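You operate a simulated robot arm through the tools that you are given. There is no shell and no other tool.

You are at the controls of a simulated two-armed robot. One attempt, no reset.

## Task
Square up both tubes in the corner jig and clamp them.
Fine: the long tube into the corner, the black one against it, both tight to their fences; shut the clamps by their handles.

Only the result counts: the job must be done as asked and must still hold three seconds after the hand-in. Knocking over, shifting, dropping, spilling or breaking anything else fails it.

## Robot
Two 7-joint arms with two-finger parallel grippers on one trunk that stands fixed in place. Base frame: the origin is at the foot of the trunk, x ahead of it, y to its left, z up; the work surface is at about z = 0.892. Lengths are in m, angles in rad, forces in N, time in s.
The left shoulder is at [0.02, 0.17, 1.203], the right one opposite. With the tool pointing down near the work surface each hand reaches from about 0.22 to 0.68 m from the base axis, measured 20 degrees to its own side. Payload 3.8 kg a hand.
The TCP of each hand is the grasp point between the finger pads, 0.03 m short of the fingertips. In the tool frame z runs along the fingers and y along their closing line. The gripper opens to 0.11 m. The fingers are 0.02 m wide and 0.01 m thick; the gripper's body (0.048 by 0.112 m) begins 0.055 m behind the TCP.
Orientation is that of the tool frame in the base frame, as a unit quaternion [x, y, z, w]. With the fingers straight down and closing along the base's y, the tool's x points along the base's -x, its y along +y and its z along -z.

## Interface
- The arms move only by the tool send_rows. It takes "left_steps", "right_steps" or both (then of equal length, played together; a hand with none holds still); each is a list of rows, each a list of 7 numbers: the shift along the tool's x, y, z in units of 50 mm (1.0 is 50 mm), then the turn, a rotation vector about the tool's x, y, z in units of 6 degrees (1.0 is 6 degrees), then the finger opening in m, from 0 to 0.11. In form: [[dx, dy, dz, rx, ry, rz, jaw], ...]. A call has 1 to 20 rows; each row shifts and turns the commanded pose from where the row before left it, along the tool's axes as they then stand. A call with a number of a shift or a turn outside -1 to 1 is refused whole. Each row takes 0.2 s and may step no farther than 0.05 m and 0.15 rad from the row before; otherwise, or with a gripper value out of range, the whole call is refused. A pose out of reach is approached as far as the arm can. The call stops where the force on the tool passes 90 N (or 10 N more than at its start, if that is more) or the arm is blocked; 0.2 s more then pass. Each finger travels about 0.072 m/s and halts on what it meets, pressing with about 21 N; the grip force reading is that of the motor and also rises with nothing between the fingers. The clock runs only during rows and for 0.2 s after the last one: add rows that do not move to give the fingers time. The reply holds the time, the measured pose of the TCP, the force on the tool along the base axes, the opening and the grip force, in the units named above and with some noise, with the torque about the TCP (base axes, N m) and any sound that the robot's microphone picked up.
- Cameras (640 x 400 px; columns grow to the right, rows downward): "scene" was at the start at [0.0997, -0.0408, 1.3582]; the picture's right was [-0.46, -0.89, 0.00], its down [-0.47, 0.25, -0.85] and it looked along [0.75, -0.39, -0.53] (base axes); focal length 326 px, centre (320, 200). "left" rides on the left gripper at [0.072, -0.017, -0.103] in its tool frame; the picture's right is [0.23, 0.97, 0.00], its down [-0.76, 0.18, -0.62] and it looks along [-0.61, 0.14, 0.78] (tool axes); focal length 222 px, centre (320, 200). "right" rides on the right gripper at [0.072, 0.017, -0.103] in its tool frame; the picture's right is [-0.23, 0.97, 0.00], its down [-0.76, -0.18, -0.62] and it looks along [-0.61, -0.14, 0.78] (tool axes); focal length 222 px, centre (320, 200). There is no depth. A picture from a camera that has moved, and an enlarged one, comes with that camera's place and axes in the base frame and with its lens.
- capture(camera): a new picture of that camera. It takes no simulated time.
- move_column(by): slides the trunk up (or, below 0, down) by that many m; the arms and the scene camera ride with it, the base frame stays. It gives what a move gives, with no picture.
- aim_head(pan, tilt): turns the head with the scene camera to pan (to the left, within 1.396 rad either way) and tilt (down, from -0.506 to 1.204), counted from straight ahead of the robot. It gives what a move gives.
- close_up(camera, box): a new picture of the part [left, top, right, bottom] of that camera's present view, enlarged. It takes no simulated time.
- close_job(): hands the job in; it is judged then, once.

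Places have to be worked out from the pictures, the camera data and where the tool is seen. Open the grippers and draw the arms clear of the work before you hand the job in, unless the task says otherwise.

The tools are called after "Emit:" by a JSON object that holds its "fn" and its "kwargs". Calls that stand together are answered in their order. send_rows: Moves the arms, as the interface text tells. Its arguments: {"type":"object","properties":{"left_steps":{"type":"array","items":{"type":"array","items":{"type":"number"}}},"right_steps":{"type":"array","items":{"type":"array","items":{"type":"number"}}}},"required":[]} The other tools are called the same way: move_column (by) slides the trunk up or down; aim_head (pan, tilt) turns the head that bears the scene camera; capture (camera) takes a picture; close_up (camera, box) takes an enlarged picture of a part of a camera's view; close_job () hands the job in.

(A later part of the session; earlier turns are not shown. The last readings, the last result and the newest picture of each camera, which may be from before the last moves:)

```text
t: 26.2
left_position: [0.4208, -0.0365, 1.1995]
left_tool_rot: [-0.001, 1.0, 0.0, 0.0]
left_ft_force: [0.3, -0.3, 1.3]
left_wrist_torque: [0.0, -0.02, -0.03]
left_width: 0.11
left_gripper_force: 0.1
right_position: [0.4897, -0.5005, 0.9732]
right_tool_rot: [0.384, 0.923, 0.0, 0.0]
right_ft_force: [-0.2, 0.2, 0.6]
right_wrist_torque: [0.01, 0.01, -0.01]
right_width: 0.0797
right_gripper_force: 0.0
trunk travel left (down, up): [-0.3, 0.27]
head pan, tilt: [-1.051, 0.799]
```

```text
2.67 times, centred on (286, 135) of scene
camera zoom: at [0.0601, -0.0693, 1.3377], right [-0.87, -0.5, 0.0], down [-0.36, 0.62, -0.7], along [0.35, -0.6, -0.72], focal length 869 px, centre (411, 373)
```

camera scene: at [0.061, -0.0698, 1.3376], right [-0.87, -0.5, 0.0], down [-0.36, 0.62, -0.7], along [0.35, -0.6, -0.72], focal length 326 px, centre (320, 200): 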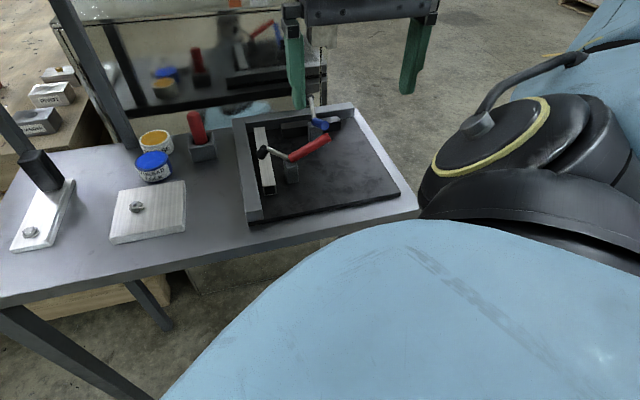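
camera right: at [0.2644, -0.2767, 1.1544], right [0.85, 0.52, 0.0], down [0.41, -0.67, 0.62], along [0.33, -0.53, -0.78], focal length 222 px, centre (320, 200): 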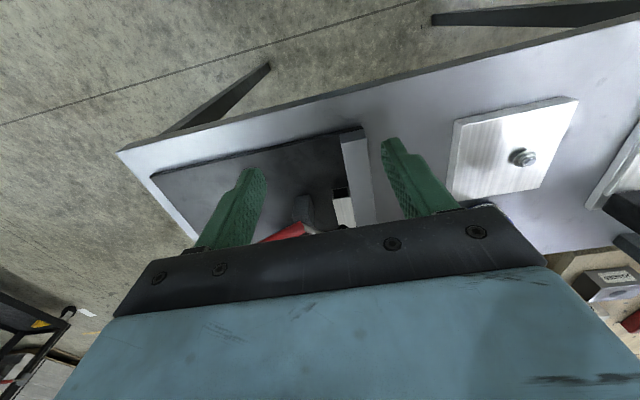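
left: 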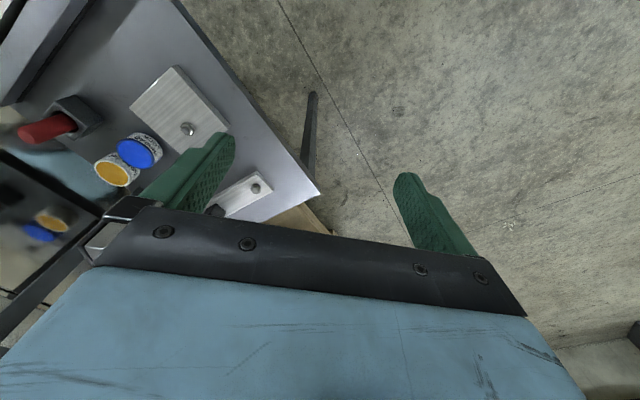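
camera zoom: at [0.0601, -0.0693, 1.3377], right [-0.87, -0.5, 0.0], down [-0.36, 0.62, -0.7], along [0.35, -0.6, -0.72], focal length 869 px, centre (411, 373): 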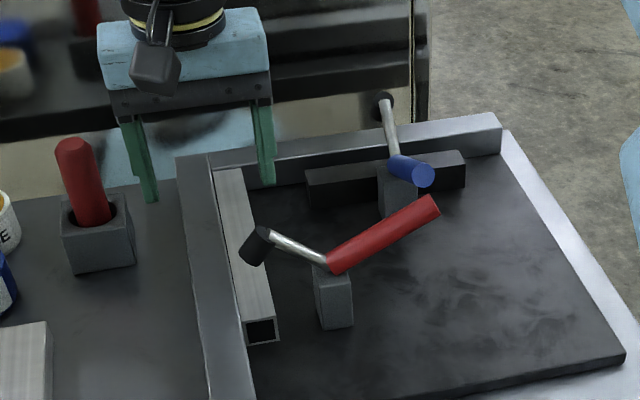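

The outer finger clears the screwdriver block. I lower the last 47 mm and squeeze.

Emit:
{"fn": "send_rows", "kwargs": {"right_steps": [[0, 0, 0.5, 0, 0, 0, 0.08], [0, 0, 0.42, 0, 0, 0, 0.08], [0, 0, 0, 0, 0, 0, 0.07], [0, 0, 0, 0, 0, 0, 0.062], [0, 0, 0, 0, 0, 0, 0.057], [0, 0, 0, 0, 0, 0, 0.054], [0, 0, 0, 0, 0, 0, 0.05], [0, 0, 0, 0, 0, 0, 0.046], [0, 0, 0, 0, 0, 0, 0.046]]}}

Emit:
{"fn": "close_up", "kwargs": {"camera": "right", "box": [160, 0, 480, 200]}}

Emit:
{"fn": "close_up", "kwargs": {"camera": "scene", "box": [190, 60, 382, 210]}}

```text
t: 28.2
left_position: [0.4202, -0.0374, 1.1988]
left_tool_rot: [-0.001, 1.0, -0.001, 0.0]
left_ft_force: [0.0, 1.2, 0.3]
left_wrist_torque: [-0.01, 0.0, 0.02]
left_width: 0.1099
left_gripper_force: 0.1
right_position: [0.4883, -0.4988, 0.9274]
right_tool_rot: [0.386, 0.923, 0.0, 0.0]
right_ft_force: [-3.6, -4.9, 1.2]
right_wrist_torque: [-0.25, 0.2, 0.05]
right_width: 0.0549
right_gripper_force: 8.4
trunk travel left (down, up): [-0.3, 0.27]
head pan, tilt: [-1.051, 0.799]
```

```text
2.00 times, centred on (320, 100) of right
camera zoom: at [0.4496, -0.4365, 1.0313], right [0.85, 0.52, 0.0], down [0.41, -0.67, 0.62], along [0.33, -0.53, -0.78], focal length 444 px, centre (320, 400)
```

zoom: 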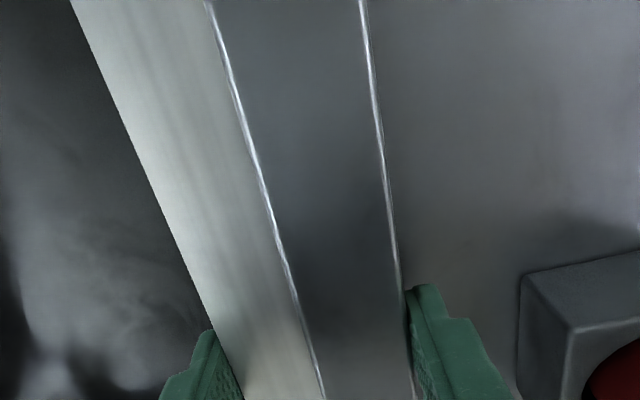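

```text
2.67 times, centred on (286, 135) of scene
camera zoom: at [0.0599, -0.0698, 1.3376], right [-0.87, -0.5, 0.0], down [-0.36, 0.62, -0.7], along [0.35, -0.6, -0.72], focal length 869 px, centre (411, 373)
```

zoom: 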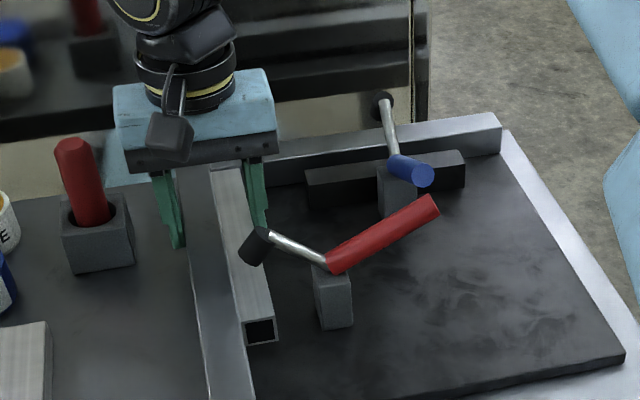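

The long tube is tight at both places (55 mm, 8 N). Next I close the red clamp to hold it. I lift, turn the hand −90° so the fingers straddle the red handle, and hover above it.

Emit:
{"fn": "send_rows", "kwargs": {"right_steps": [[0, 0, 0, 0, 0, 0, 0.065], [0, 0, 0, 0, 0, 0, 0.075], [0, 0, -0.5, 0, 0, 0, 0.075], [0, 0, -1, 0, 0, 0, 0.075], [0, 0, -1, 0, 0, 0, 0.075], [0, 0, 0, 0, 0, -1, 0.075], [0, 0, 0, 0, 0, -1, 0.075], [0, 0, 0, 0, 0, -1, 0.075], [0, 0, 0, 0, 0, -1, 0.075], [0, 0, 0, 0, 0, -1, 0.075], [0, 0, 0, 0, 0, -1, 0.075], [0, 0, 0, 0, 0, -1, 0.075], [0, 0, 0, 0, 0, -1, 0.075], [0, 0, 0, 0, 0, -1, 0.075], [0, 0, 0, 0, 0, -1, 0.075], [0, 0, 0, 0, 0, -1, 0.075], [0, 0, 0, 0, 0, -1, 0.075], [0, 0, 0, 0, 0, -1, 0.075], [0, 0, 0, 0, 0, -1, 0.075], [0, 0, 0, 0, 0, -0.97, 0.075]]}}

Emit:
{"fn": "close_up", "kwargs": {"camera": "scene", "box": [190, 60, 382, 210]}}

Emit:
{"fn": "capture", "kwargs": {"camera": "right"}}

```text
t: 32.4
left_position: [0.4215, -0.0352, 1.1997]
left_tool_rot: [-0.001, 1.0, 0.0, 0.0]
left_ft_force: [0.7, 0.9, 0.4]
left_wrist_torque: [-0.03, -0.03, 0.0]
left_width: 0.1097
left_gripper_force: 0.1
right_position: [0.489, -0.4983, 1.0545]
right_tool_rot: [-0.38, 0.925, 0.0, 0.0]
right_ft_force: [-0.4, -0.3, -0.2]
right_wrist_torque: [-0.02, 0.01, -0.02]
right_width: 0.0753
right_gripper_force: 0.1
trunk travel left (down, up): [-0.3, 0.27]
head pan, tilt: [-1.051, 0.799]
```

```text
2.67 times, centred on (286, 135) of scene
camera zoom: at [0.0605, -0.0693, 1.3376], right [-0.87, -0.5, 0.0], down [-0.36, 0.62, -0.7], along [0.35, -0.6, -0.72], focal length 869 px, centre (411, 373)
```

zoom: 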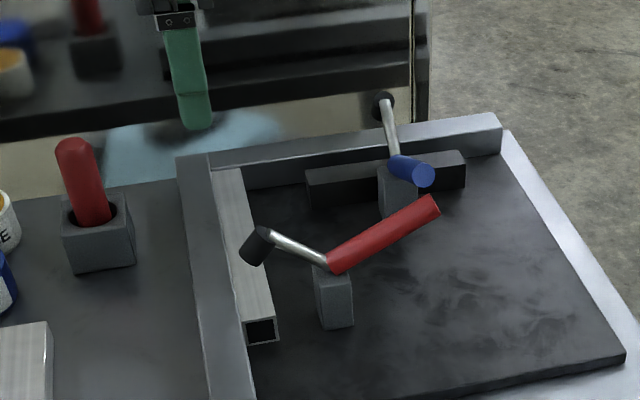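

```text
taken
camera right: at [0.4251, -0.5382, 1.1588], right [-0.52, 0.85, 0.0], down [0.67, 0.41, 0.62], along [0.53, 0.33, -0.78], focal length 222 px, centre (320, 200)
```

right: 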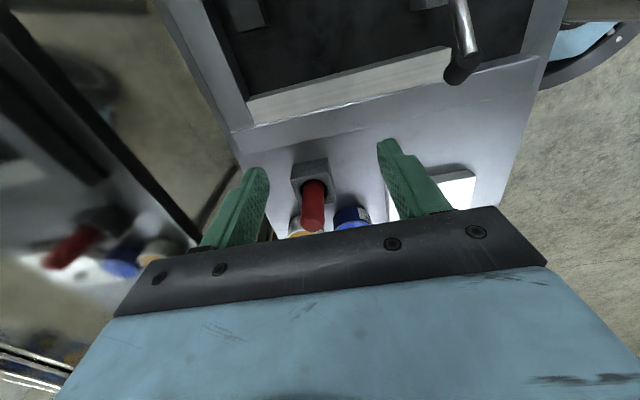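

The rotation worked and the corner is in view, so I zoom in on it to check the seating of the long tube.

Emit:
{"fn": "close_up", "kwargs": {"camera": "right", "box": [210, 60, 310, 122]}}

Emit:
{"fn": "close_up", "kwargs": {"camera": "scene", "box": [245, 100, 293, 130]}}

Emit:
{"fn": "close_up", "kwargs": {"camera": "scene", "box": [250, 160, 298, 190]}}

```text
6.40 times, centred on (260, 91) of right
camera zoom: at [0.4251, -0.5382, 1.1588], right [-0.52, 0.85, 0.0], down [0.67, 0.41, 0.62], along [0.53, 0.33, -0.78], focal length 1422 px, centre (704, 898)
```

zoom: 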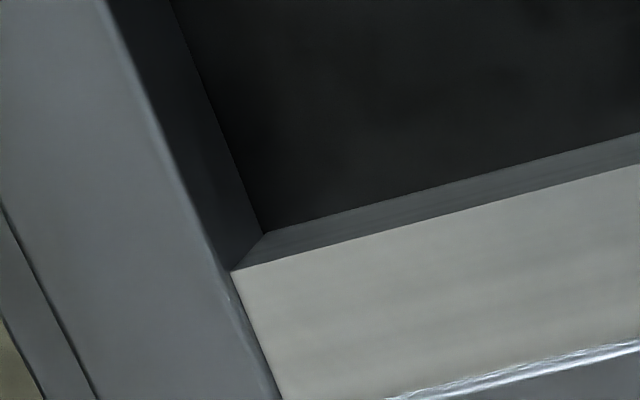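

```text
13.33 times, centred on (269, 115) of scene
camera zoom: at [0.0605, -0.0693, 1.3376], right [-0.87, -0.5, 0.0], down [-0.36, 0.62, -0.7], along [0.35, -0.6, -0.72], focal length 4345 px, centre (1000, 1333)
```

zoom: 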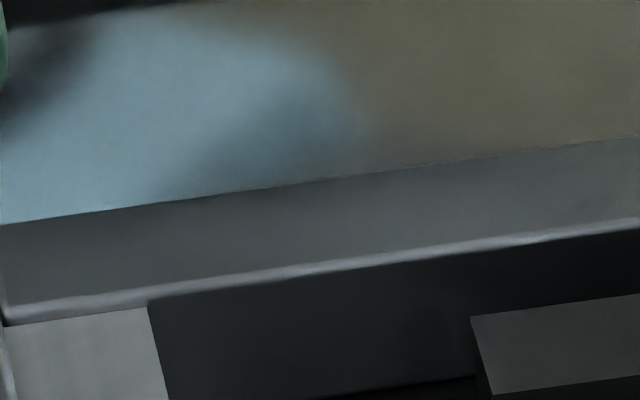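

```text
13.33 times, centred on (274, 175) of scene
camera zoom: at [0.0605, -0.0693, 1.3376], right [-0.87, -0.5, 0.0], down [-0.36, 0.62, -0.7], along [0.35, -0.6, -0.72], focal length 4345 px, centre (933, 533)
```

zoom: 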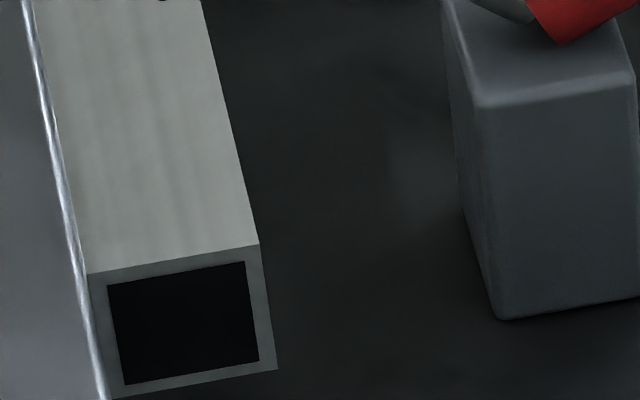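

The long tube is fully seated in the corner. Now I move over the red handle.

Emit:
{"fn": "send_rows", "kwargs": {"right_steps": [[0.6125, 0.564, 0, 0, 0, 0, 0.06], [0.6125, 0.564, 0, 0, 0, 0, 0.05], [0.6125, 0.564, 0, 0, 0, 0, 0.05], [0.6125, 0.564, 0, 0, 0, 0, 0.05], [0, 0, 0, 0, 0, 0, 0.05]]}}

Emit:
{"fn": "capture", "kwargs": {"camera": "right"}}

Emit:
{"fn": "close_up", "kwargs": {"camera": "scene", "box": [210, 60, 402, 210]}}

```text
t: 33.6
left_position: [0.4209, -0.0357, 1.2008]
left_tool_rot: [-0.001, 1.0, 0.0, 0.001]
left_ft_force: [-0.1, 0.3, 0.0]
left_wrist_torque: [0.0, 0.0, -0.02]
left_width: 0.1099
left_gripper_force: 0.0
right_position: [0.3225, -0.5039, 1.0554]
right_tool_rot: [-0.38, 0.925, -0.001, 0.0]
right_ft_force: [-0.1, -0.7, -0.4]
right_wrist_torque: [0.01, 0.01, -0.01]
right_width: 0.0499
right_gripper_force: 0.0
trunk travel left (down, up): [-0.3, 0.27]
head pan, tilt: [-1.051, 0.799]
```

```text
taken
camera right: at [0.259, -0.5437, 1.1584], right [-0.52, 0.85, 0.0], down [0.67, 0.41, 0.62], along [0.53, 0.32, -0.78], focal length 222 px, centre (320, 200)
```

right: 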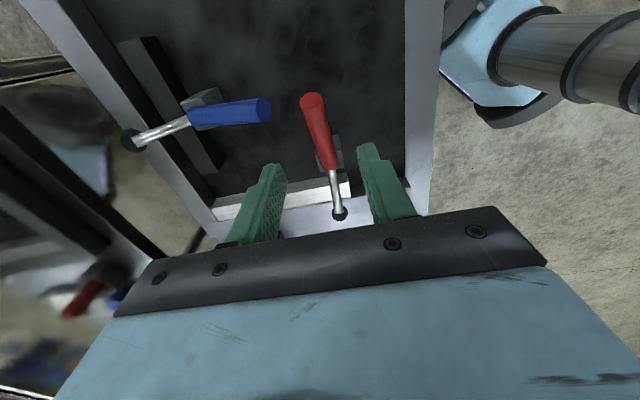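

```text
2.67 times, centred on (306, 135) of scene
camera zoom: at [0.0602, -0.0687, 1.3377], right [-0.87, -0.5, 0.0], down [-0.36, 0.62, -0.7], along [0.35, -0.61, -0.72], focal length 869 px, centre (357, 373)
```

zoom: 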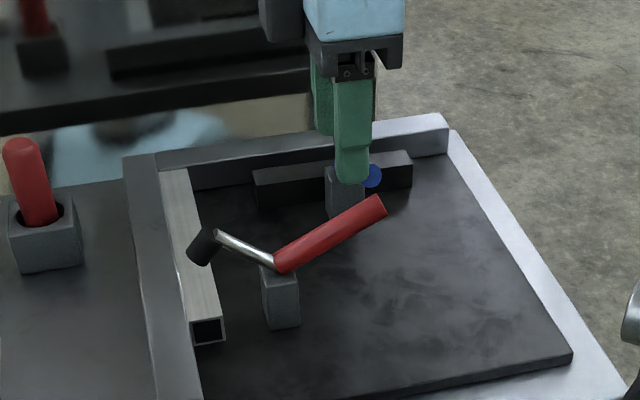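

The handle is centred between the fingers and the blue handle is clear of them. I lower onto the red handle.

Emit:
{"fn": "send_rows", "kwargs": {"right_steps": [[0, 0, 0.6, 0, 0, 0, 0.05], [0, 0, 0.6, 0, 0, 0, 0.05], [0, 0, 0.4, 0, 0, 0, 0.05], [0, 0, 0.18, 0, 0, 0, 0.05], [0, 0, 0, 0, 0, 0, 0.05]]}}

Emit:
{"fn": "capture", "kwargs": {"camera": "right"}}

Emit:
{"fn": "close_up", "kwargs": {"camera": "scene", "box": [250, 90, 346, 165]}}

```text
t: 34.8
left_position: [0.4203, -0.0367, 1.2009]
left_tool_rot: [0.0, 1.0, 0.0, 0.0]
left_ft_force: [-0.4, 0.3, -0.4]
left_wrist_torque: [-0.02, 0.01, 0.0]
left_width: 0.1101
left_gripper_force: 0.1
right_position: [0.3237, -0.503, 0.965]
right_tool_rot: [-0.379, 0.925, 0.0, 0.001]
right_ft_force: [-0.4, 0.3, -0.2]
right_wrist_torque: [-0.01, 0.03, 0.01]
right_width: 0.0499
right_gripper_force: 0.1
trunk travel left (down, up): [-0.3, 0.27]
head pan, tilt: [-1.051, 0.799]
```

```text
taken
camera right: at [0.259, -0.5435, 1.0691], right [-0.52, 0.85, 0.0], down [0.67, 0.41, 0.62], along [0.53, 0.32, -0.78], focal length 222 px, centre (320, 200)
```

right: 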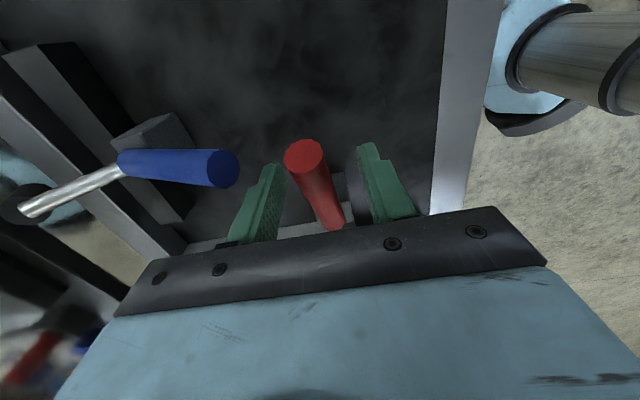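

```text
5.33 times, centred on (298, 128) of scene
camera zoom: at [0.0605, -0.0693, 1.3376], right [-0.87, -0.5, 0.0], down [-0.36, 0.62, -0.7], along [0.35, -0.6, -0.72], focal length 1738 px, centre (437, 587)
```

zoom: 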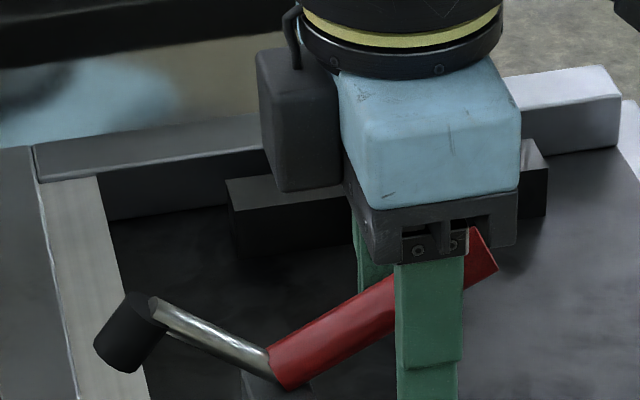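

The fingers straddle the handle. I close on it.

Emit:
{"fn": "send_rows", "kwargs": {"right_steps": [[0, 0, 0, 0, 0, 0, 0.035], [0, 0, 0, 0, 0, 0, 0.024], [0, 0, 0, 0, 0, 0, 0.016], [0, 0, 0, 0, 0, 0, 0.01], [0, 0, 0, 0, 0, 0, 0.01]]}}

Emit:
{"fn": "close_up", "kwargs": {"camera": "scene", "box": [250, 90, 346, 165]}}

```text
t: 36.0
left_position: [0.4205, -0.0357, 1.2006]
left_tool_rot: [-0.001, 1.0, 0.001, -0.001]
left_ft_force: [0.0, 0.2, -0.2]
left_wrist_torque: [0.04, 0.01, 0.01]
left_width: 0.1101
left_gripper_force: 0.0
right_position: [0.3225, -0.5046, 0.9651]
right_tool_rot: [-0.38, 0.925, 0.0, 0.0]
right_ft_force: [2.0, -3.1, 1.0]
right_wrist_torque: [0.15, 0.11, 0.46]
right_width: 0.0176
right_gripper_force: 44.6
trunk travel left (down, up): [-0.3, 0.27]
head pan, tilt: [-1.051, 0.799]
```

```text
5.33 times, centred on (298, 128) of scene
camera zoom: at [0.0608, -0.0696, 1.3376], right [-0.87, -0.5, 0.0], down [-0.36, 0.62, -0.7], along [0.35, -0.6, -0.72], focal length 1738 px, centre (437, 587)
```

zoom: 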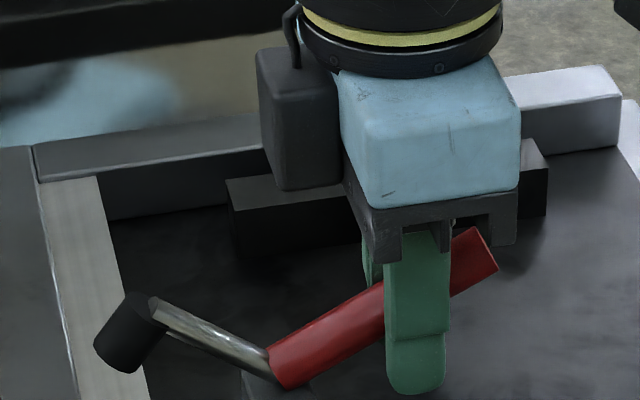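

The handle is held (17.6 mm). I swing it up and over about its pivot, first 12° while watching forces.

Emit:
{"fn": "send_rows", "kwargs": {"right_steps": [[-0.036, 0, -0.066, 0, 0, 0, 0.01], [-0.04, 0, -0.064, 0, 0, 0, 0.01], [-0.044, 0, -0.06, 0, 0, 0, 0.01]]}}

Emit:
{"fn": "close_up", "kwargs": {"camera": "scene", "box": [250, 90, 346, 165]}}

```text
t: 36.8
left_position: [0.4214, -0.0379, 1.2]
left_tool_rot: [-0.001, 1.0, 0.001, -0.001]
left_ft_force: [0.1, -0.6, 0.6]
left_wrist_torque: [0.02, -0.02, 0.02]
left_width: 0.11
left_gripper_force: 0.0
right_position: [0.3255, -0.502, 0.973]
right_tool_rot: [-0.38, 0.925, 0.003, -0.003]
right_ft_force: [-9.9, 0.7, -25.7]
right_wrist_torque: [-0.71, 0.84, 0.16]
right_width: 0.0179
right_gripper_force: 45.0
trunk travel left (down, up): [-0.3, 0.27]
head pan, tilt: [-1.051, 0.799]
```

```text
5.33 times, centred on (298, 128) of scene
camera zoom: at [0.0607, -0.071, 1.3374], right [-0.87, -0.5, 0.0], down [-0.36, 0.62, -0.7], along [0.35, -0.6, -0.72], focal length 1738 px, centre (437, 587)
```

zoom: 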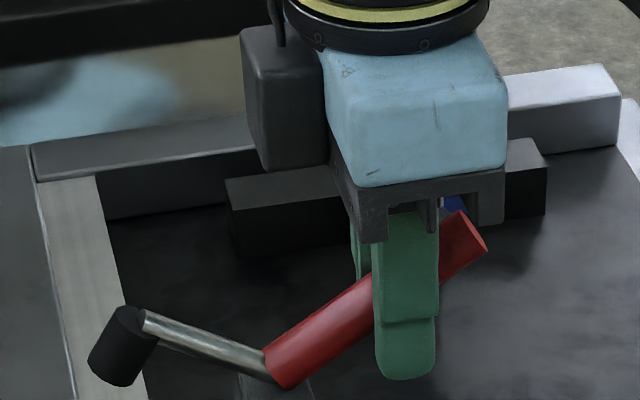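

The arm is swinging down as intended against about 27 N. I continue along the arc.

Emit:
{"fn": "send_rows", "kwargs": {"right_steps": [[-0.05, 0, -0.058, 0, 0, 0, 0.01], [-0.052, 0, -0.054, 0, 0, 0, 0.01], [-0.056, 0, -0.05, 0, 0, 0, 0.01]]}}

Emit:
{"fn": "close_up", "kwargs": {"camera": "scene", "box": [250, 90, 346, 165]}}

```text
t: 37.6
left_position: [0.4194, -0.0377, 1.2006]
left_tool_rot: [-0.001, 1.0, 0.001, 0.001]
left_ft_force: [0.3, -0.2, 0.3]
left_wrist_torque: [0.0, 0.03, 0.01]
left_width: 0.1102
left_gripper_force: 0.0
right_position: [0.3296, -0.4973, 0.9829]
right_tool_rot: [-0.378, 0.926, 0.0, -0.002]
right_ft_force: [-15.4, -9.2, -15.5]
right_wrist_torque: [-0.65, 1.11, 0.39]
right_width: 0.0179
right_gripper_force: 45.1
trunk travel left (down, up): [-0.3, 0.27]
head pan, tilt: [-1.051, 0.799]
```

```text
5.33 times, centred on (298, 128) of scene
camera zoom: at [0.0594, -0.0715, 1.3376], right [-0.87, -0.5, 0.0], down [-0.36, 0.62, -0.7], along [0.35, -0.6, -0.72], focal length 1738 px, centre (437, 587)
```

zoom: 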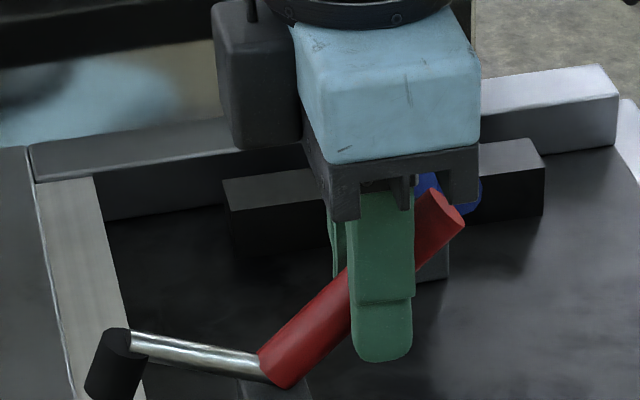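

Still turning smoothly. I continue the arc.

Emit:
{"fn": "send_rows", "kwargs": {"right_steps": [[-0.06, 0, -0.046, 0, 0, 0, 0.01], [-0.062, 0, -0.042, 0, 0, 0, 0.01], [-0.066, 0, -0.038, 0, 0, 0, 0.01]]}}

Emit:
{"fn": "close_up", "kwargs": {"camera": "scene", "box": [240, 90, 346, 173]}}

```text
t: 38.4
left_position: [0.4186, -0.0388, 1.2003]
left_tool_rot: [0.0, 1.0, 0.002, 0.001]
left_ft_force: [-0.8, -0.8, 1.0]
left_wrist_torque: [-0.02, 0.01, 0.03]
left_width: 0.1102
left_gripper_force: 0.1
right_position: [0.3363, -0.4898, 0.988]
right_tool_rot: [-0.378, 0.926, -0.001, -0.001]
right_ft_force: [-18.4, -19.8, -3.5]
right_wrist_torque: [-0.54, 1.34, 0.55]
right_width: 0.0177
right_gripper_force: 44.7
trunk travel left (down, up): [-0.3, 0.27]
head pan, tilt: [-1.051, 0.799]
```

```text
4.82 times, centred on (293, 132) of scene
camera zoom: at [0.0585, -0.0721, 1.3376], right [-0.87, -0.5, 0.0], down [-0.36, 0.62, -0.7], along [0.35, -0.6, -0.72], focal length 1570 px, centre (450, 530)
```

zoom: 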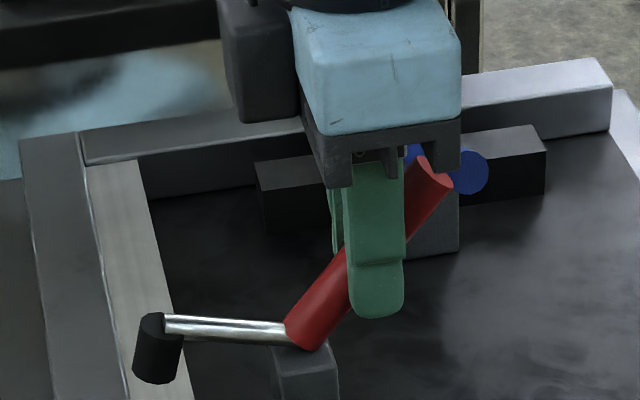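

The arm is nearly level now. I continue, in small steps, watching for the pad landing and any click.

Emit:
{"fn": "send_rows", "kwargs": {"right_steps": [[-0.066, 0, -0.034, 0, 0, 0, 0.01], [-0.068, 0, -0.03, 0, 0, 0, 0.01]]}}

Emit:
{"fn": "close_up", "kwargs": {"camera": "scene", "box": [240, 90, 346, 173]}}

```text
t: 39.0
left_position: [0.4206, -0.0371, 1.1999]
left_tool_rot: [-0.002, 1.0, 0.0, 0.001]
left_ft_force: [0.0, 0.1, -0.3]
left_wrist_torque: [0.01, -0.02, 0.01]
left_width: 0.1098
left_gripper_force: 0.0
right_position: [0.3443, -0.4828, 0.995]
right_tool_rot: [-0.379, 0.925, 0.001, 0.004]
right_ft_force: [-3.0, -2.6, 3.0]
right_wrist_torque: [0.27, 0.68, 0.23]
right_width: 0.0177
right_gripper_force: 42.4
trunk travel left (down, up): [-0.3, 0.27]
head pan, tilt: [-1.051, 0.799]
```

```text
4.82 times, centred on (293, 132) of scene
camera zoom: at [0.0598, -0.0699, 1.3377], right [-0.87, -0.5, 0.0], down [-0.36, 0.62, -0.7], along [0.35, -0.6, -0.72], focal length 1570 px, centre (450, 530)
```

zoom: 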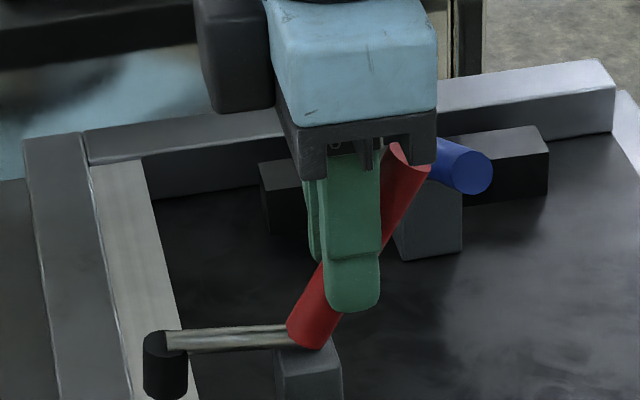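

The resistance vanished, so the clamp has gone over centre. I nudge a little further to feel the end stop.

Emit:
{"fn": "send_rows", "kwargs": {"right_steps": [[-0.06, 0, -0.018, 0, 0, 0, 0.01], [0, 0, 0, 0, 0, 0, 0.01]]}}

Emit:
{"fn": "close_up", "kwargs": {"camera": "scene", "box": [240, 110, 346, 193]}}

```text
t: 39.6
left_position: [0.4192, -0.0373, 1.202]
left_tool_rot: [0.0, 1.0, 0.0, 0.001]
left_ft_force: [-0.2, -0.5, 0.4]
left_wrist_torque: [0.01, 0.02, 0.01]
left_width: 0.11
left_gripper_force: 0.0
right_position: [0.3448, -0.4829, 0.9936]
right_tool_rot: [-0.379, 0.926, -0.002, -0.002]
right_ft_force: [-11.1, -14.5, 9.6]
right_wrist_torque: [-0.18, 1.01, 0.43]
right_width: 0.0176
right_gripper_force: 44.9
trunk travel left (down, up): [-0.3, 0.27]
head pan, tilt: [-1.051, 0.799]
```

```text
4.82 times, centred on (293, 152) of scene
camera zoom: at [0.0586, -0.0704, 1.3378], right [-0.87, -0.5, 0.0], down [-0.36, 0.62, -0.7], along [0.35, -0.6, -0.72], focal length 1570 px, centre (450, 434)
```

zoom: 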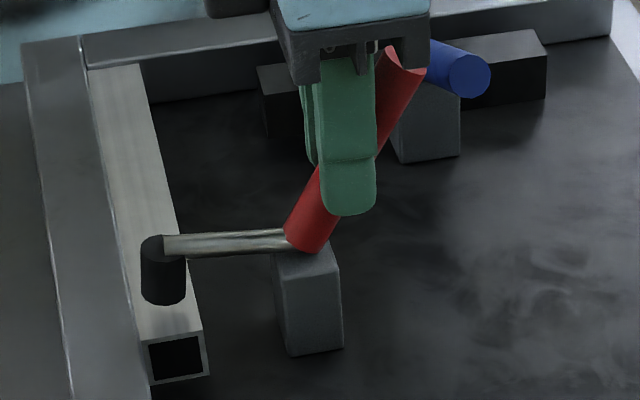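

The handle is against its stop and the pad sits on the tube. One slightly firmer push, then I release and rise.

Emit:
{"fn": "send_rows", "kwargs": {"right_steps": [[-0.03, 0, 0.0, 0, 0, 0, 0.01], [0.03, 0, 0, 0, 0, 0, 0.01], [0.05, 0, 0.015, 0, 0, 0, 0.01], [0, 0, 0, 0, 0, 0, 0.03], [0, 0, 0, 0, 0, 0, 0.05], [0, 0, 0, 0, 0, 0, 0.05]]}}

Emit:
{"fn": "close_up", "kwargs": {"camera": "scene", "box": [240, 110, 346, 193]}}

```text
t: 41.0
left_position: [0.4192, -0.0366, 1.2003]
left_tool_rot: [-0.001, 1.0, 0.0, -0.001]
left_ft_force: [0.0, -0.2, 0.0]
left_wrist_torque: [0.01, 0.03, 0.01]
left_width: 0.1101
left_gripper_force: 0.1
right_position: [0.345, -0.4827, 0.9916]
right_tool_rot: [-0.378, 0.926, 0.0, 0.0]
right_ft_force: [-0.8, 0.0, -0.7]
right_wrist_torque: [0.02, -0.01, 0.02]
right_width: 0.0503
right_gripper_force: 0.0
trunk travel left (down, up): [-0.3, 0.27]
head pan, tilt: [-1.051, 0.799]
```

```text
4.82 times, centred on (293, 152) of scene
camera zoom: at [0.0602, -0.0693, 1.3376], right [-0.87, -0.5, 0.0], down [-0.36, 0.62, -0.7], along [0.35, -0.6, -0.72], focal length 1570 px, centre (450, 434)
```

zoom: 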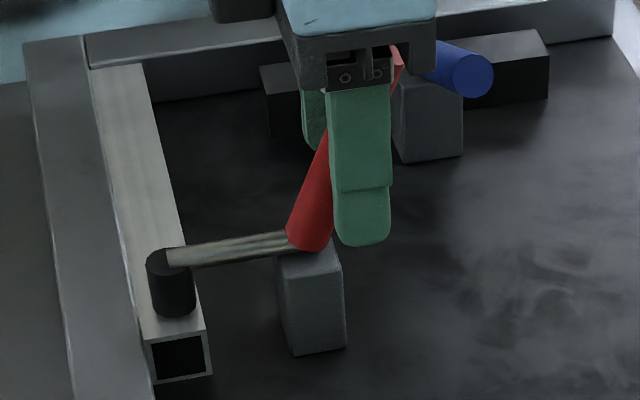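

The red clamp is closed and its handle stays up, with the pad on the long tube. I lift off and go over the black tube, fingers set to straddle it (closing across it).

Emit:
{"fn": "send_rows", "kwargs": {"right_steps": [[0, 0, -1, 0, 0, 0, 0.05], [0, 0, -1, 0, 0, 0, 0.05], [0.0525, -0.765, 0, 0, 0, 0, 0.04], [0.0525, -0.765, 0, 0, 0, 0, 0.036], [0.0525, -0.765, 0, 0, 0, 0, 0.036], [0.0525, -0.765, 0, 0, 0, 0, 0.036], [0, 0, 0.8, 0, 0, 0, 0.036], [0, 0, 0, 0, 0, 0, 0.036]]}}

Emit:
{"fn": "capture", "kwargs": {"camera": "right"}}

Emit:
{"fn": "close_up", "kwargs": {"camera": "scene", "box": [220, 60, 412, 210]}}

```text
t: 42.8
left_position: [0.4215, -0.0356, 1.2006]
left_tool_rot: [-0.001, 1.0, 0.0, 0.0]
left_ft_force: [-0.4, 0.1, -1.0]
left_wrist_torque: [0.0, -0.01, 0.02]
left_width: 0.1102
left_gripper_force: 0.1
right_position: [0.4425, -0.5962, 1.0507]
right_tool_rot: [-0.38, 0.925, 0.0, 0.0]
right_ft_force: [0.0, 0.6, -0.1]
right_wrist_torque: [-0.01, -0.02, 0.01]
right_width: 0.036
right_gripper_force: 0.1
trunk travel left (down, up): [-0.3, 0.27]
head pan, tilt: [-1.051, 0.799]
```

```text
taken
camera right: at [0.3792, -0.6352, 1.1544], right [-0.52, 0.85, 0.0], down [0.67, 0.41, 0.62], along [0.53, 0.32, -0.78], focal length 222 px, centre (320, 200)
```

right: 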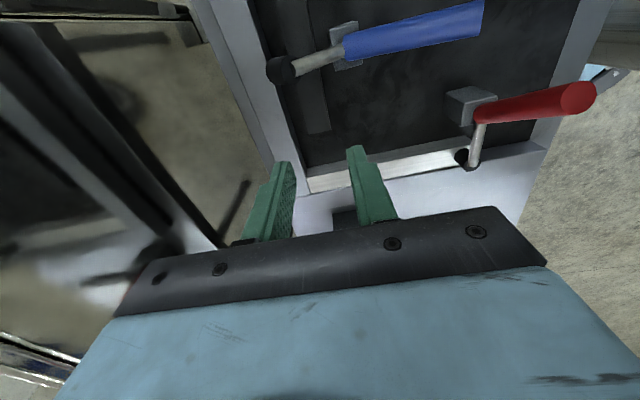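

```text
2.67 times, centred on (316, 135) of scene
camera zoom: at [0.0605, -0.0687, 1.3377], right [-0.87, -0.5, 0.0], down [-0.36, 0.62, -0.7], along [0.35, -0.61, -0.72], focal length 869 px, centre (331, 373)
```

zoom: 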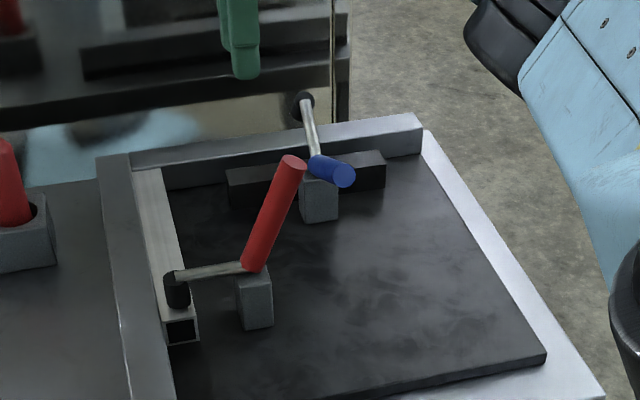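

I zoom the hand camera to check the alignment of the fingers with the black tube and the gap behind it.

Emit:
{"fn": "close_up", "kwargs": {"camera": "right", "box": [240, 40, 400, 140]}}

```text
4.00 times, centred on (320, 90) of right
camera zoom: at [0.3792, -0.6352, 1.1544], right [-0.52, 0.85, 0.0], down [0.67, 0.41, 0.62], along [0.53, 0.32, -0.78], focal length 888 px, centre (320, 640)
```

zoom: 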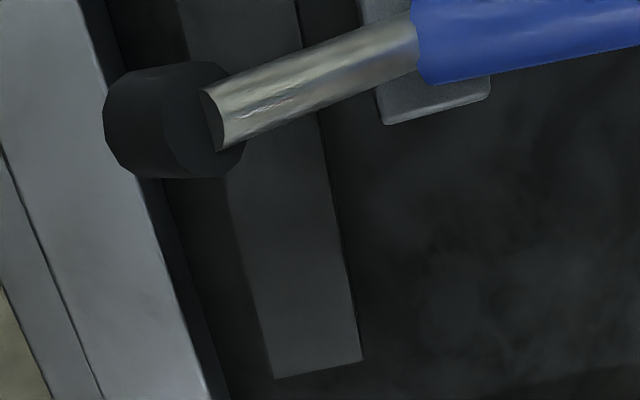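

The fingers sit about 4.5 mm too far from the back fence; I correct that, then lower astride the black tube.

Emit:
{"fn": "send_rows", "kwargs": {"right_steps": [[0, -0.09, 0, 0, 0, 0, 0.036], [0, 0, 0.8, 0, 0, 0, 0.036], [0, 0, 0.6, 0, 0, 0, 0.036], [0, 0, 0, 0, 0, 0, 0.036]]}}

Emit:
{"fn": "close_up", "kwargs": {"camera": "right", "box": [220, 90, 420, 215]}}

Emit:
{"fn": "close_up", "kwargs": {"camera": "scene", "box": [250, 80, 346, 155]}}

```text
t: 43.8
left_position: [0.4207, -0.0356, 1.2006]
left_tool_rot: [-0.001, 1.0, 0.001, 0.0]
left_ft_force: [-0.4, -0.1, 0.2]
left_wrist_torque: [0.03, -0.02, 0.02]
left_width: 0.1099
left_gripper_force: 0.1
right_position: [0.4486, -0.6002, 0.9836]
right_tool_rot: [-0.379, 0.925, -0.001, -0.001]
right_ft_force: [-0.5, 0.7, -0.8]
right_wrist_torque: [0.0, 0.04, 0.0]
right_width: 0.0358
right_gripper_force: 0.1
trunk travel left (down, up): [-0.3, 0.27]
head pan, tilt: [-1.051, 0.799]
```

```text
3.20 times, centred on (320, 152) of right
camera zoom: at [0.3846, -0.6395, 1.0869], right [-0.52, 0.85, 0.0], down [0.67, 0.41, 0.62], along [0.53, 0.32, -0.78], focal length 711 px, centre (320, 352)
```

zoom: 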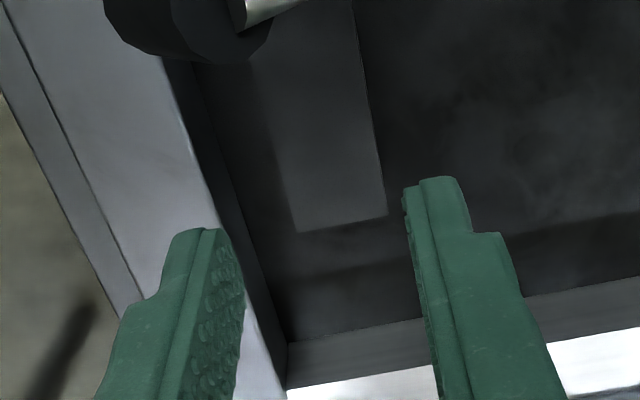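

```text
5.33 times, centred on (298, 118) of scene
camera zoom: at [0.0604, -0.0694, 1.3377], right [-0.87, -0.5, 0.0], down [-0.36, 0.62, -0.7], along [0.35, -0.6, -0.72], focal length 1738 px, centre (437, 640)
```

zoom: 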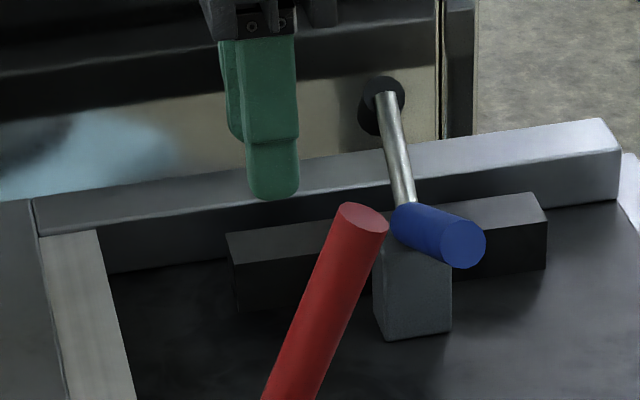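

Slightly over-corrected; I shift back 2.5 mm and lower fully around the black tube.

Emit:
{"fn": "send_rows", "kwargs": {"right_steps": [[0, 0.05, 0, 0, 0, 0, 0.036], [0, 0, 0.3, 0, 0, 0, 0.036], [0, 0, 0.4, 0, 0, 0, 0.036], [0, 0, 0.4, 0, 0, 0, 0.036], [0, 0, 0, 0, 0, 0, 0.036]]}}

Emit:
{"fn": "close_up", "kwargs": {"camera": "right", "box": [220, 90, 420, 215]}}

Emit:
{"fn": "close_up", "kwargs": {"camera": "scene", "box": [250, 80, 346, 155]}}

```text
t: 45.0
left_position: [0.4198, -0.0367, 1.2011]
left_tool_rot: [-0.001, 1.0, 0.0, 0.0]
left_ft_force: [-0.1, -0.5, 0.7]
left_wrist_torque: [0.0, 0.06, -0.02]
left_width: 0.1099
left_gripper_force: 0.0
right_position: [0.445, -0.5999, 0.9295]
right_tool_rot: [-0.38, 0.925, 0.0, -0.001]
right_ft_force: [0.5, 0.5, 0.4]
right_wrist_torque: [-0.01, 0.0, 0.01]
right_width: 0.0361
right_gripper_force: 0.0
trunk travel left (down, up): [-0.3, 0.27]
head pan, tilt: [-1.051, 0.799]
```

```text
3.20 times, centred on (320, 152) of right
camera zoom: at [0.3823, -0.6389, 1.0322], right [-0.52, 0.85, 0.0], down [0.67, 0.41, 0.62], along [0.53, 0.33, -0.78], focal length 711 px, centre (320, 352)
```

zoom: 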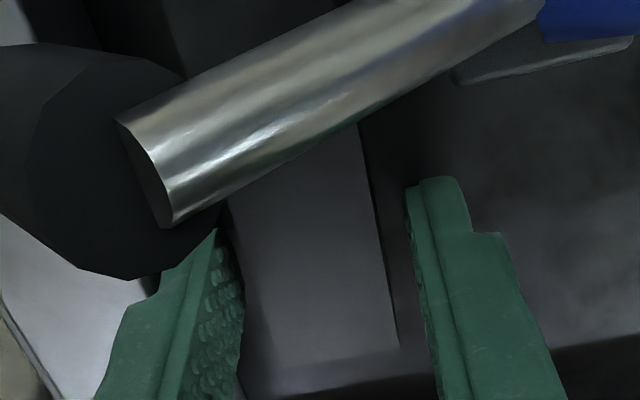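

```text
5.33 times, centred on (298, 118) of scene
camera zoom: at [0.0604, -0.0692, 1.3377], right [-0.87, -0.5, 0.0], down [-0.36, 0.62, -0.7], along [0.35, -0.61, -0.72], focal length 1738 px, centre (437, 640)
```

zoom: 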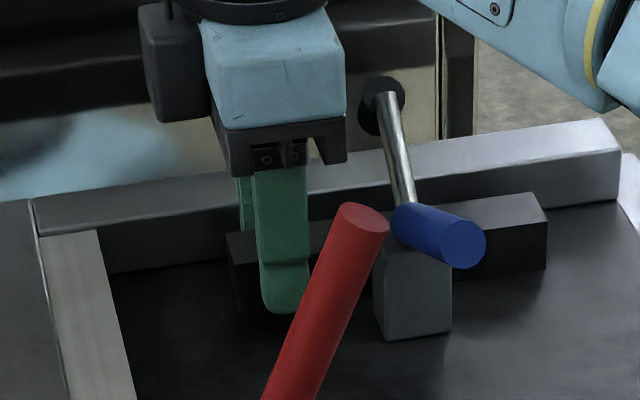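

The tube is between the fingers. I grip it lightly.

Emit:
{"fn": "send_rows", "kwargs": {"right_steps": [[0, 0, 0, 0, 0, 0, 0.03], [0, 0, 0, 0, 0, 0, 0.025], [0, 0, 0, 0, 0, 0, 0.02], [0, 0, 0, 0, 0, 0, 0.02]]}}

Emit:
{"fn": "close_up", "kwargs": {"camera": "right", "box": [220, 90, 420, 215]}}

```text
t: 46.0
left_position: [0.4214, -0.0373, 1.2001]
left_tool_rot: [0.0, 1.0, -0.001, 0.0]
left_ft_force: [-0.1, -0.2, 0.4]
left_wrist_torque: [-0.03, 0.01, -0.02]
left_width: 0.11
left_gripper_force: 0.1
right_position: [0.4463, -0.5986, 0.9285]
right_tool_rot: [-0.379, 0.925, 0.0, -0.001]
right_ft_force: [-0.2, 0.5, 0.0]
right_wrist_torque: [0.04, -0.01, -0.01]
right_width: 0.0243
right_gripper_force: 20.7
trunk travel left (down, up): [-0.3, 0.27]
head pan, tilt: [-1.051, 0.799]
```

```text
3.20 times, centred on (320, 152) of right
camera zoom: at [0.3823, -0.6391, 1.0323], right [-0.52, 0.85, 0.0], down [0.67, 0.41, 0.62], along [0.53, 0.32, -0.78], focal length 711 px, centre (320, 352)
```

zoom: 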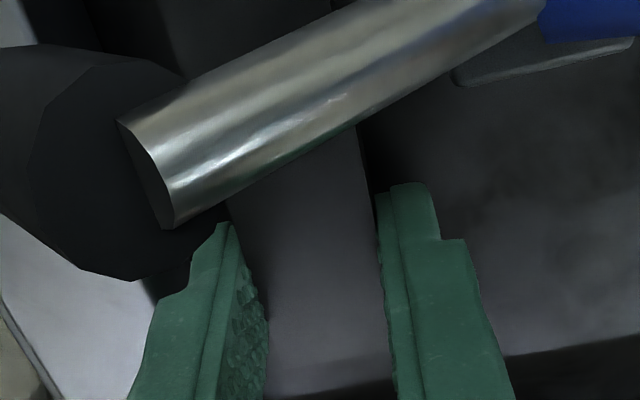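

Gripped at 24 mm. I slide it toward the long tube by 44 mm and 5 mm toward the back fence.

Emit:
{"fn": "send_rows", "kwargs": {"right_steps": [[-0.08, -0.009, 0, 0, 0, 0, 0.02], [-0.08, -0.009, 0, 0, 0, 0, 0.02], [-0.08, -0.009, 0, 0, 0, 0, 0.02], [-0.08, -0.009, 0, 0, 0, 0, 0.02], [-0.08, -0.009, 0, 0, 0, 0, 0.02], [-0.08, -0.009, 0, 0, 0, 0, 0.02], [-0.08, -0.009, 0, 0, 0, 0, 0.02], [-0.08, -0.009, 0, 0, 0, 0, 0.02], [-0.08, -0.009, 0, 0, 0, 0, 0.02], [-0.08, -0.009, 0, 0, 0, 0, 0.02], [-0.08, -0.009, 0, 0, 0, 0, 0.02]]}}

Emit:
{"fn": "close_up", "kwargs": {"camera": "right", "box": [220, 90, 420, 215]}}

Emit:
{"fn": "close_up", "kwargs": {"camera": "scene", "box": [250, 80, 346, 155]}}

```text
t: 48.4
left_position: [0.4195, -0.036, 1.2007]
left_tool_rot: [-0.001, 1.0, 0.0, 0.0]
left_ft_force: [0.0, 0.8, 0.0]
left_wrist_torque: [-0.01, -0.01, -0.03]
left_width: 0.11
left_gripper_force: 0.1
right_position: [0.4804, -0.5711, 0.9281]
right_tool_rot: [-0.379, 0.925, 0.001, -0.001]
right_ft_force: [-2.8, 0.0, 6.9]
right_wrist_torque: [0.05, 0.02, 0.0]
right_width: 0.0244
right_gripper_force: 21.1
trunk travel left (down, up): [-0.3, 0.27]
head pan, tilt: [-1.051, 0.799]
```

```text
3.20 times, centred on (320, 152) of right
camera zoom: at [0.4167, -0.6114, 1.0321], right [-0.52, 0.85, 0.0], down [0.67, 0.41, 0.62], along [0.53, 0.33, -0.78], focal length 711 px, centre (320, 352)
```

zoom: 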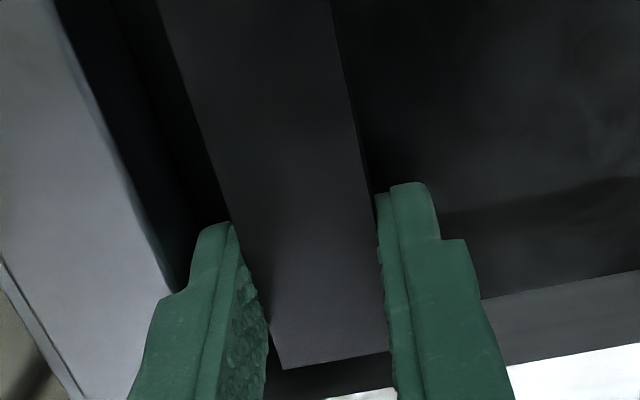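

```text
5.33 times, centred on (298, 118) of scene
camera zoom: at [0.0596, -0.0687, 1.3377], right [-0.87, -0.5, 0.0], down [-0.36, 0.62, -0.7], along [0.35, -0.61, -0.72], focal length 1738 px, centre (437, 640)
```

zoom: 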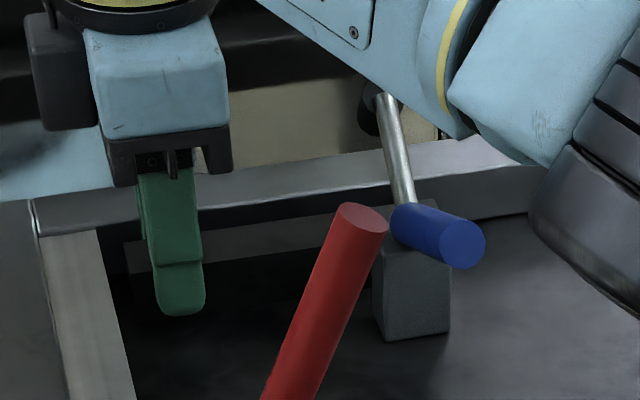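

The arm's forearm comes close to the jig in this view, and there is a small vertical force. I look at the whole scene before going on.

Emit:
{"fn": "capture", "kwargs": {"camera": "scene"}}

Emit:
{"fn": "close_up", "kwargs": {"camera": "scene", "box": [240, 40, 480, 190]}}

Emit:
{"fn": "capture", "kwargs": {"camera": "left"}}

```text
taken
camera scene: at [0.0596, -0.0687, 1.3377], right [-0.87, -0.5, 0.0], down [-0.36, 0.62, -0.7], along [0.35, -0.61, -0.72], focal length 326 px, centre (320, 200)
```

scene: 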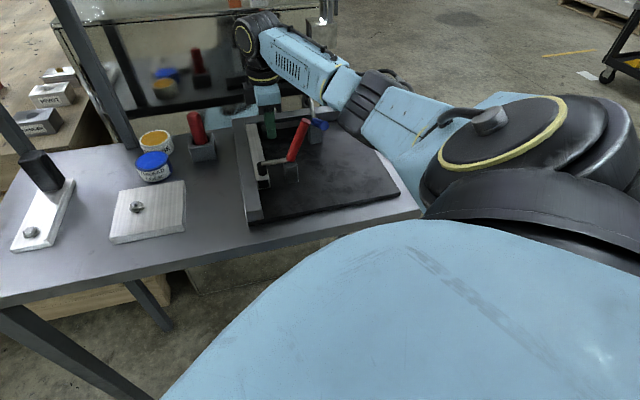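

```text
2.67 times, centred on (360, 115) of scene
camera zoom: at [0.0596, -0.0687, 1.3377], right [-0.87, -0.5, 0.0], down [-0.36, 0.62, -0.7], along [0.35, -0.61, -0.72], focal length 869 px, centre (213, 427)
```

zoom: 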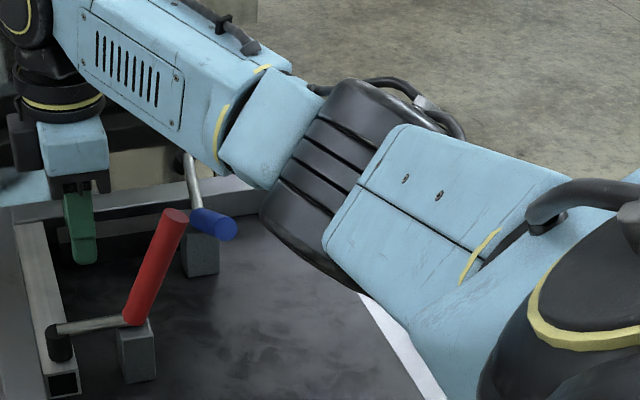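

```text
taken
camera left: at [0.3478, -0.0518, 1.3041], right [-0.23, 0.97, 0.0], down [0.76, 0.18, 0.62], along [0.61, 0.14, -0.78], focal length 222 px, centre (320, 200)
```

left: 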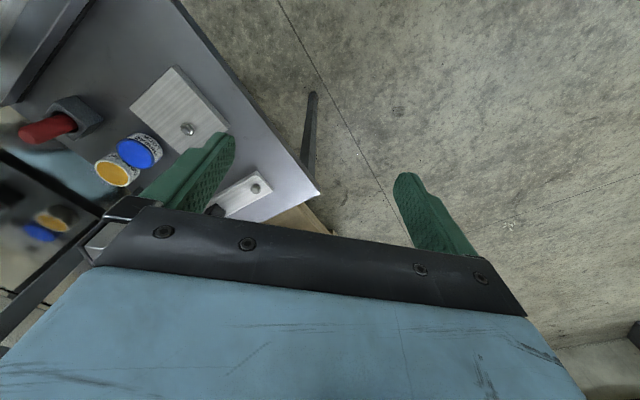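

The forearm passes above the jig and the blue clamp hasn't moved. About 9 mm remain to the long tube; I close in gently.

Emit:
{"fn": "send_rows", "kwargs": {"right_steps": [[-0.06, 0, -0.01, 0, 0, 0, 0.02], [-0.04, 0, -0.01, 0, 0, 0, 0.02], [-0.02, 0, 0, 0, 0, 0, 0.02], [0, 0, 0, 0, 0, 0, 0.02]]}}

Emit:
{"fn": "close_up", "kwargs": {"camera": "right", "box": [220, 90, 420, 215]}}

```text
t: 49.4
left_position: [0.4201, -0.0367, 1.2002]
left_tool_rot: [0.0, 1.0, 0.001, 0.0]
left_ft_force: [-0.1, -0.4, 0.3]
left_wrist_torque: [-0.03, -0.02, 0.01]
left_width: 0.1102
left_gripper_force: 0.1
right_position: [0.485, -0.5681, 0.9288]
right_tool_rot: [-0.38, 0.925, 0.0, 0.0]
right_ft_force: [0.3, -0.9, 3.1]
right_wrist_torque: [0.05, -0.06, -0.07]
right_width: 0.0246
right_gripper_force: 21.0
trunk travel left (down, up): [-0.3, 0.27]
head pan, tilt: [-1.051, 0.799]
```

```text
3.20 times, centred on (320, 152) of right
camera zoom: at [0.4209, -0.6073, 1.0321], right [-0.52, 0.85, 0.0], down [0.67, 0.41, 0.62], along [0.53, 0.32, -0.78], focal length 711 px, centre (320, 352)
```

zoom: 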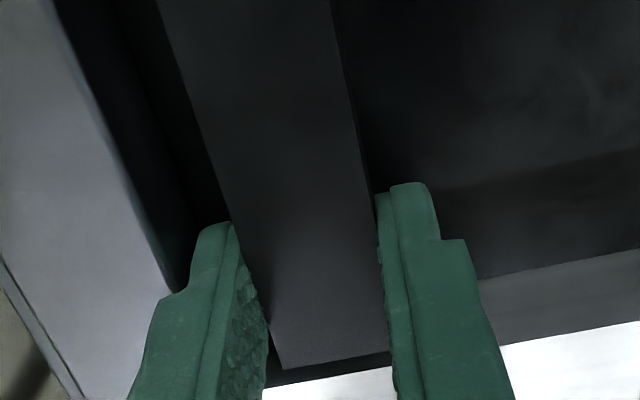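

A small gap is still visible. I continue with 1–1.5 mm steps.

Emit:
{"fn": "send_rows", "kwargs": {"right_steps": [[-0.03, 0, 0, 0, 0, 0, 0.02], [-0.03, 0, 0, 0, 0, 0, 0.02], [0, 0, 0, 0, 0, 0, 0.02]]}}

Emit:
{"fn": "close_up", "kwargs": {"camera": "right", "box": [260, 140, 360, 215]}}

```text
t: 50.2
left_position: [0.4203, -0.0353, 1.2001]
left_tool_rot: [-0.001, 1.0, 0.0, 0.0]
left_ft_force: [0.6, 0.6, -0.6]
left_wrist_torque: [0.0, 0.02, -0.02]
left_width: 0.1099
left_gripper_force: 0.0
right_position: [0.4871, -0.5662, 0.9286]
right_tool_rot: [-0.379, 0.925, 0.0, 0.0]
right_ft_force: [-0.6, -0.6, 0.4]
right_wrist_torque: [0.03, -0.03, 0.03]
right_width: 0.0243
right_gripper_force: 20.7
trunk travel left (down, up): [-0.3, 0.27]
head pan, tilt: [-1.051, 0.799]
```

```text
5.33 times, centred on (310, 178) of right
camera zoom: at [0.4232, -0.6052, 1.0322], right [-0.52, 0.85, 0.0], down [0.67, 0.41, 0.62], along [0.53, 0.33, -0.78], focal length 1185 px, centre (373, 320)
```

zoom: 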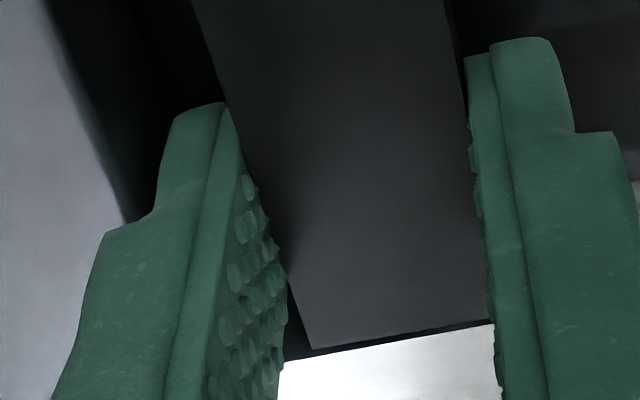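

Roughly 1.5 mm left. I continue until the force rises.

Emit:
{"fn": "send_rows", "kwargs": {"right_steps": [[-0.02, 0, 0, 0, 0, 0, 0.02], [-0.02, 0, 0, 0, 0, 0, 0.02], [0, 0, 0, 0, 0, 0, 0.02]]}}

Emit:
{"fn": "close_up", "kwargs": {"camera": "right", "box": [260, 140, 360, 215]}}

```text
t: 51.0
left_position: [0.4198, -0.0366, 1.1999]
left_tool_rot: [-0.001, 1.0, 0.0, 0.0]
left_ft_force: [0.5, -0.5, -0.2]
left_wrist_torque: [0.0, -0.02, -0.03]
left_width: 0.1097
left_gripper_force: 0.1
right_position: [0.4877, -0.5654, 0.9271]
right_tool_rot: [-0.378, 0.926, 0.001, -0.001]
right_ft_force: [-0.9, -1.3, -0.3]
right_wrist_torque: [-0.01, 0.01, 0.05]
right_width: 0.0247
right_gripper_force: 21.1
trunk travel left (down, up): [-0.3, 0.27]
head pan, tilt: [-1.051, 0.799]
```

```text
5.33 times, centred on (310, 178) of right
camera zoom: at [0.4242, -0.6046, 1.0323], right [-0.52, 0.85, 0.0], down [0.67, 0.41, 0.62], along [0.53, 0.32, -0.78], focal length 1185 px, centre (373, 320)
```

zoom: 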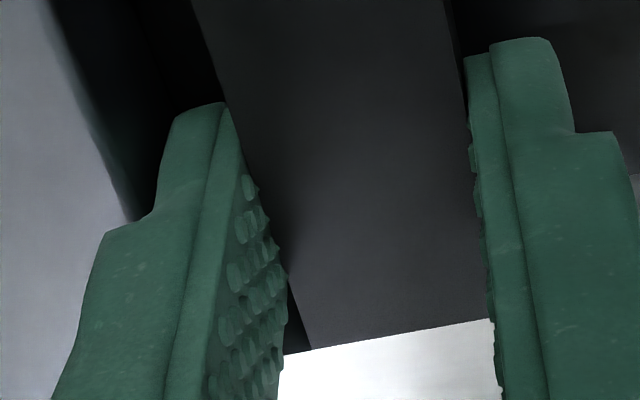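

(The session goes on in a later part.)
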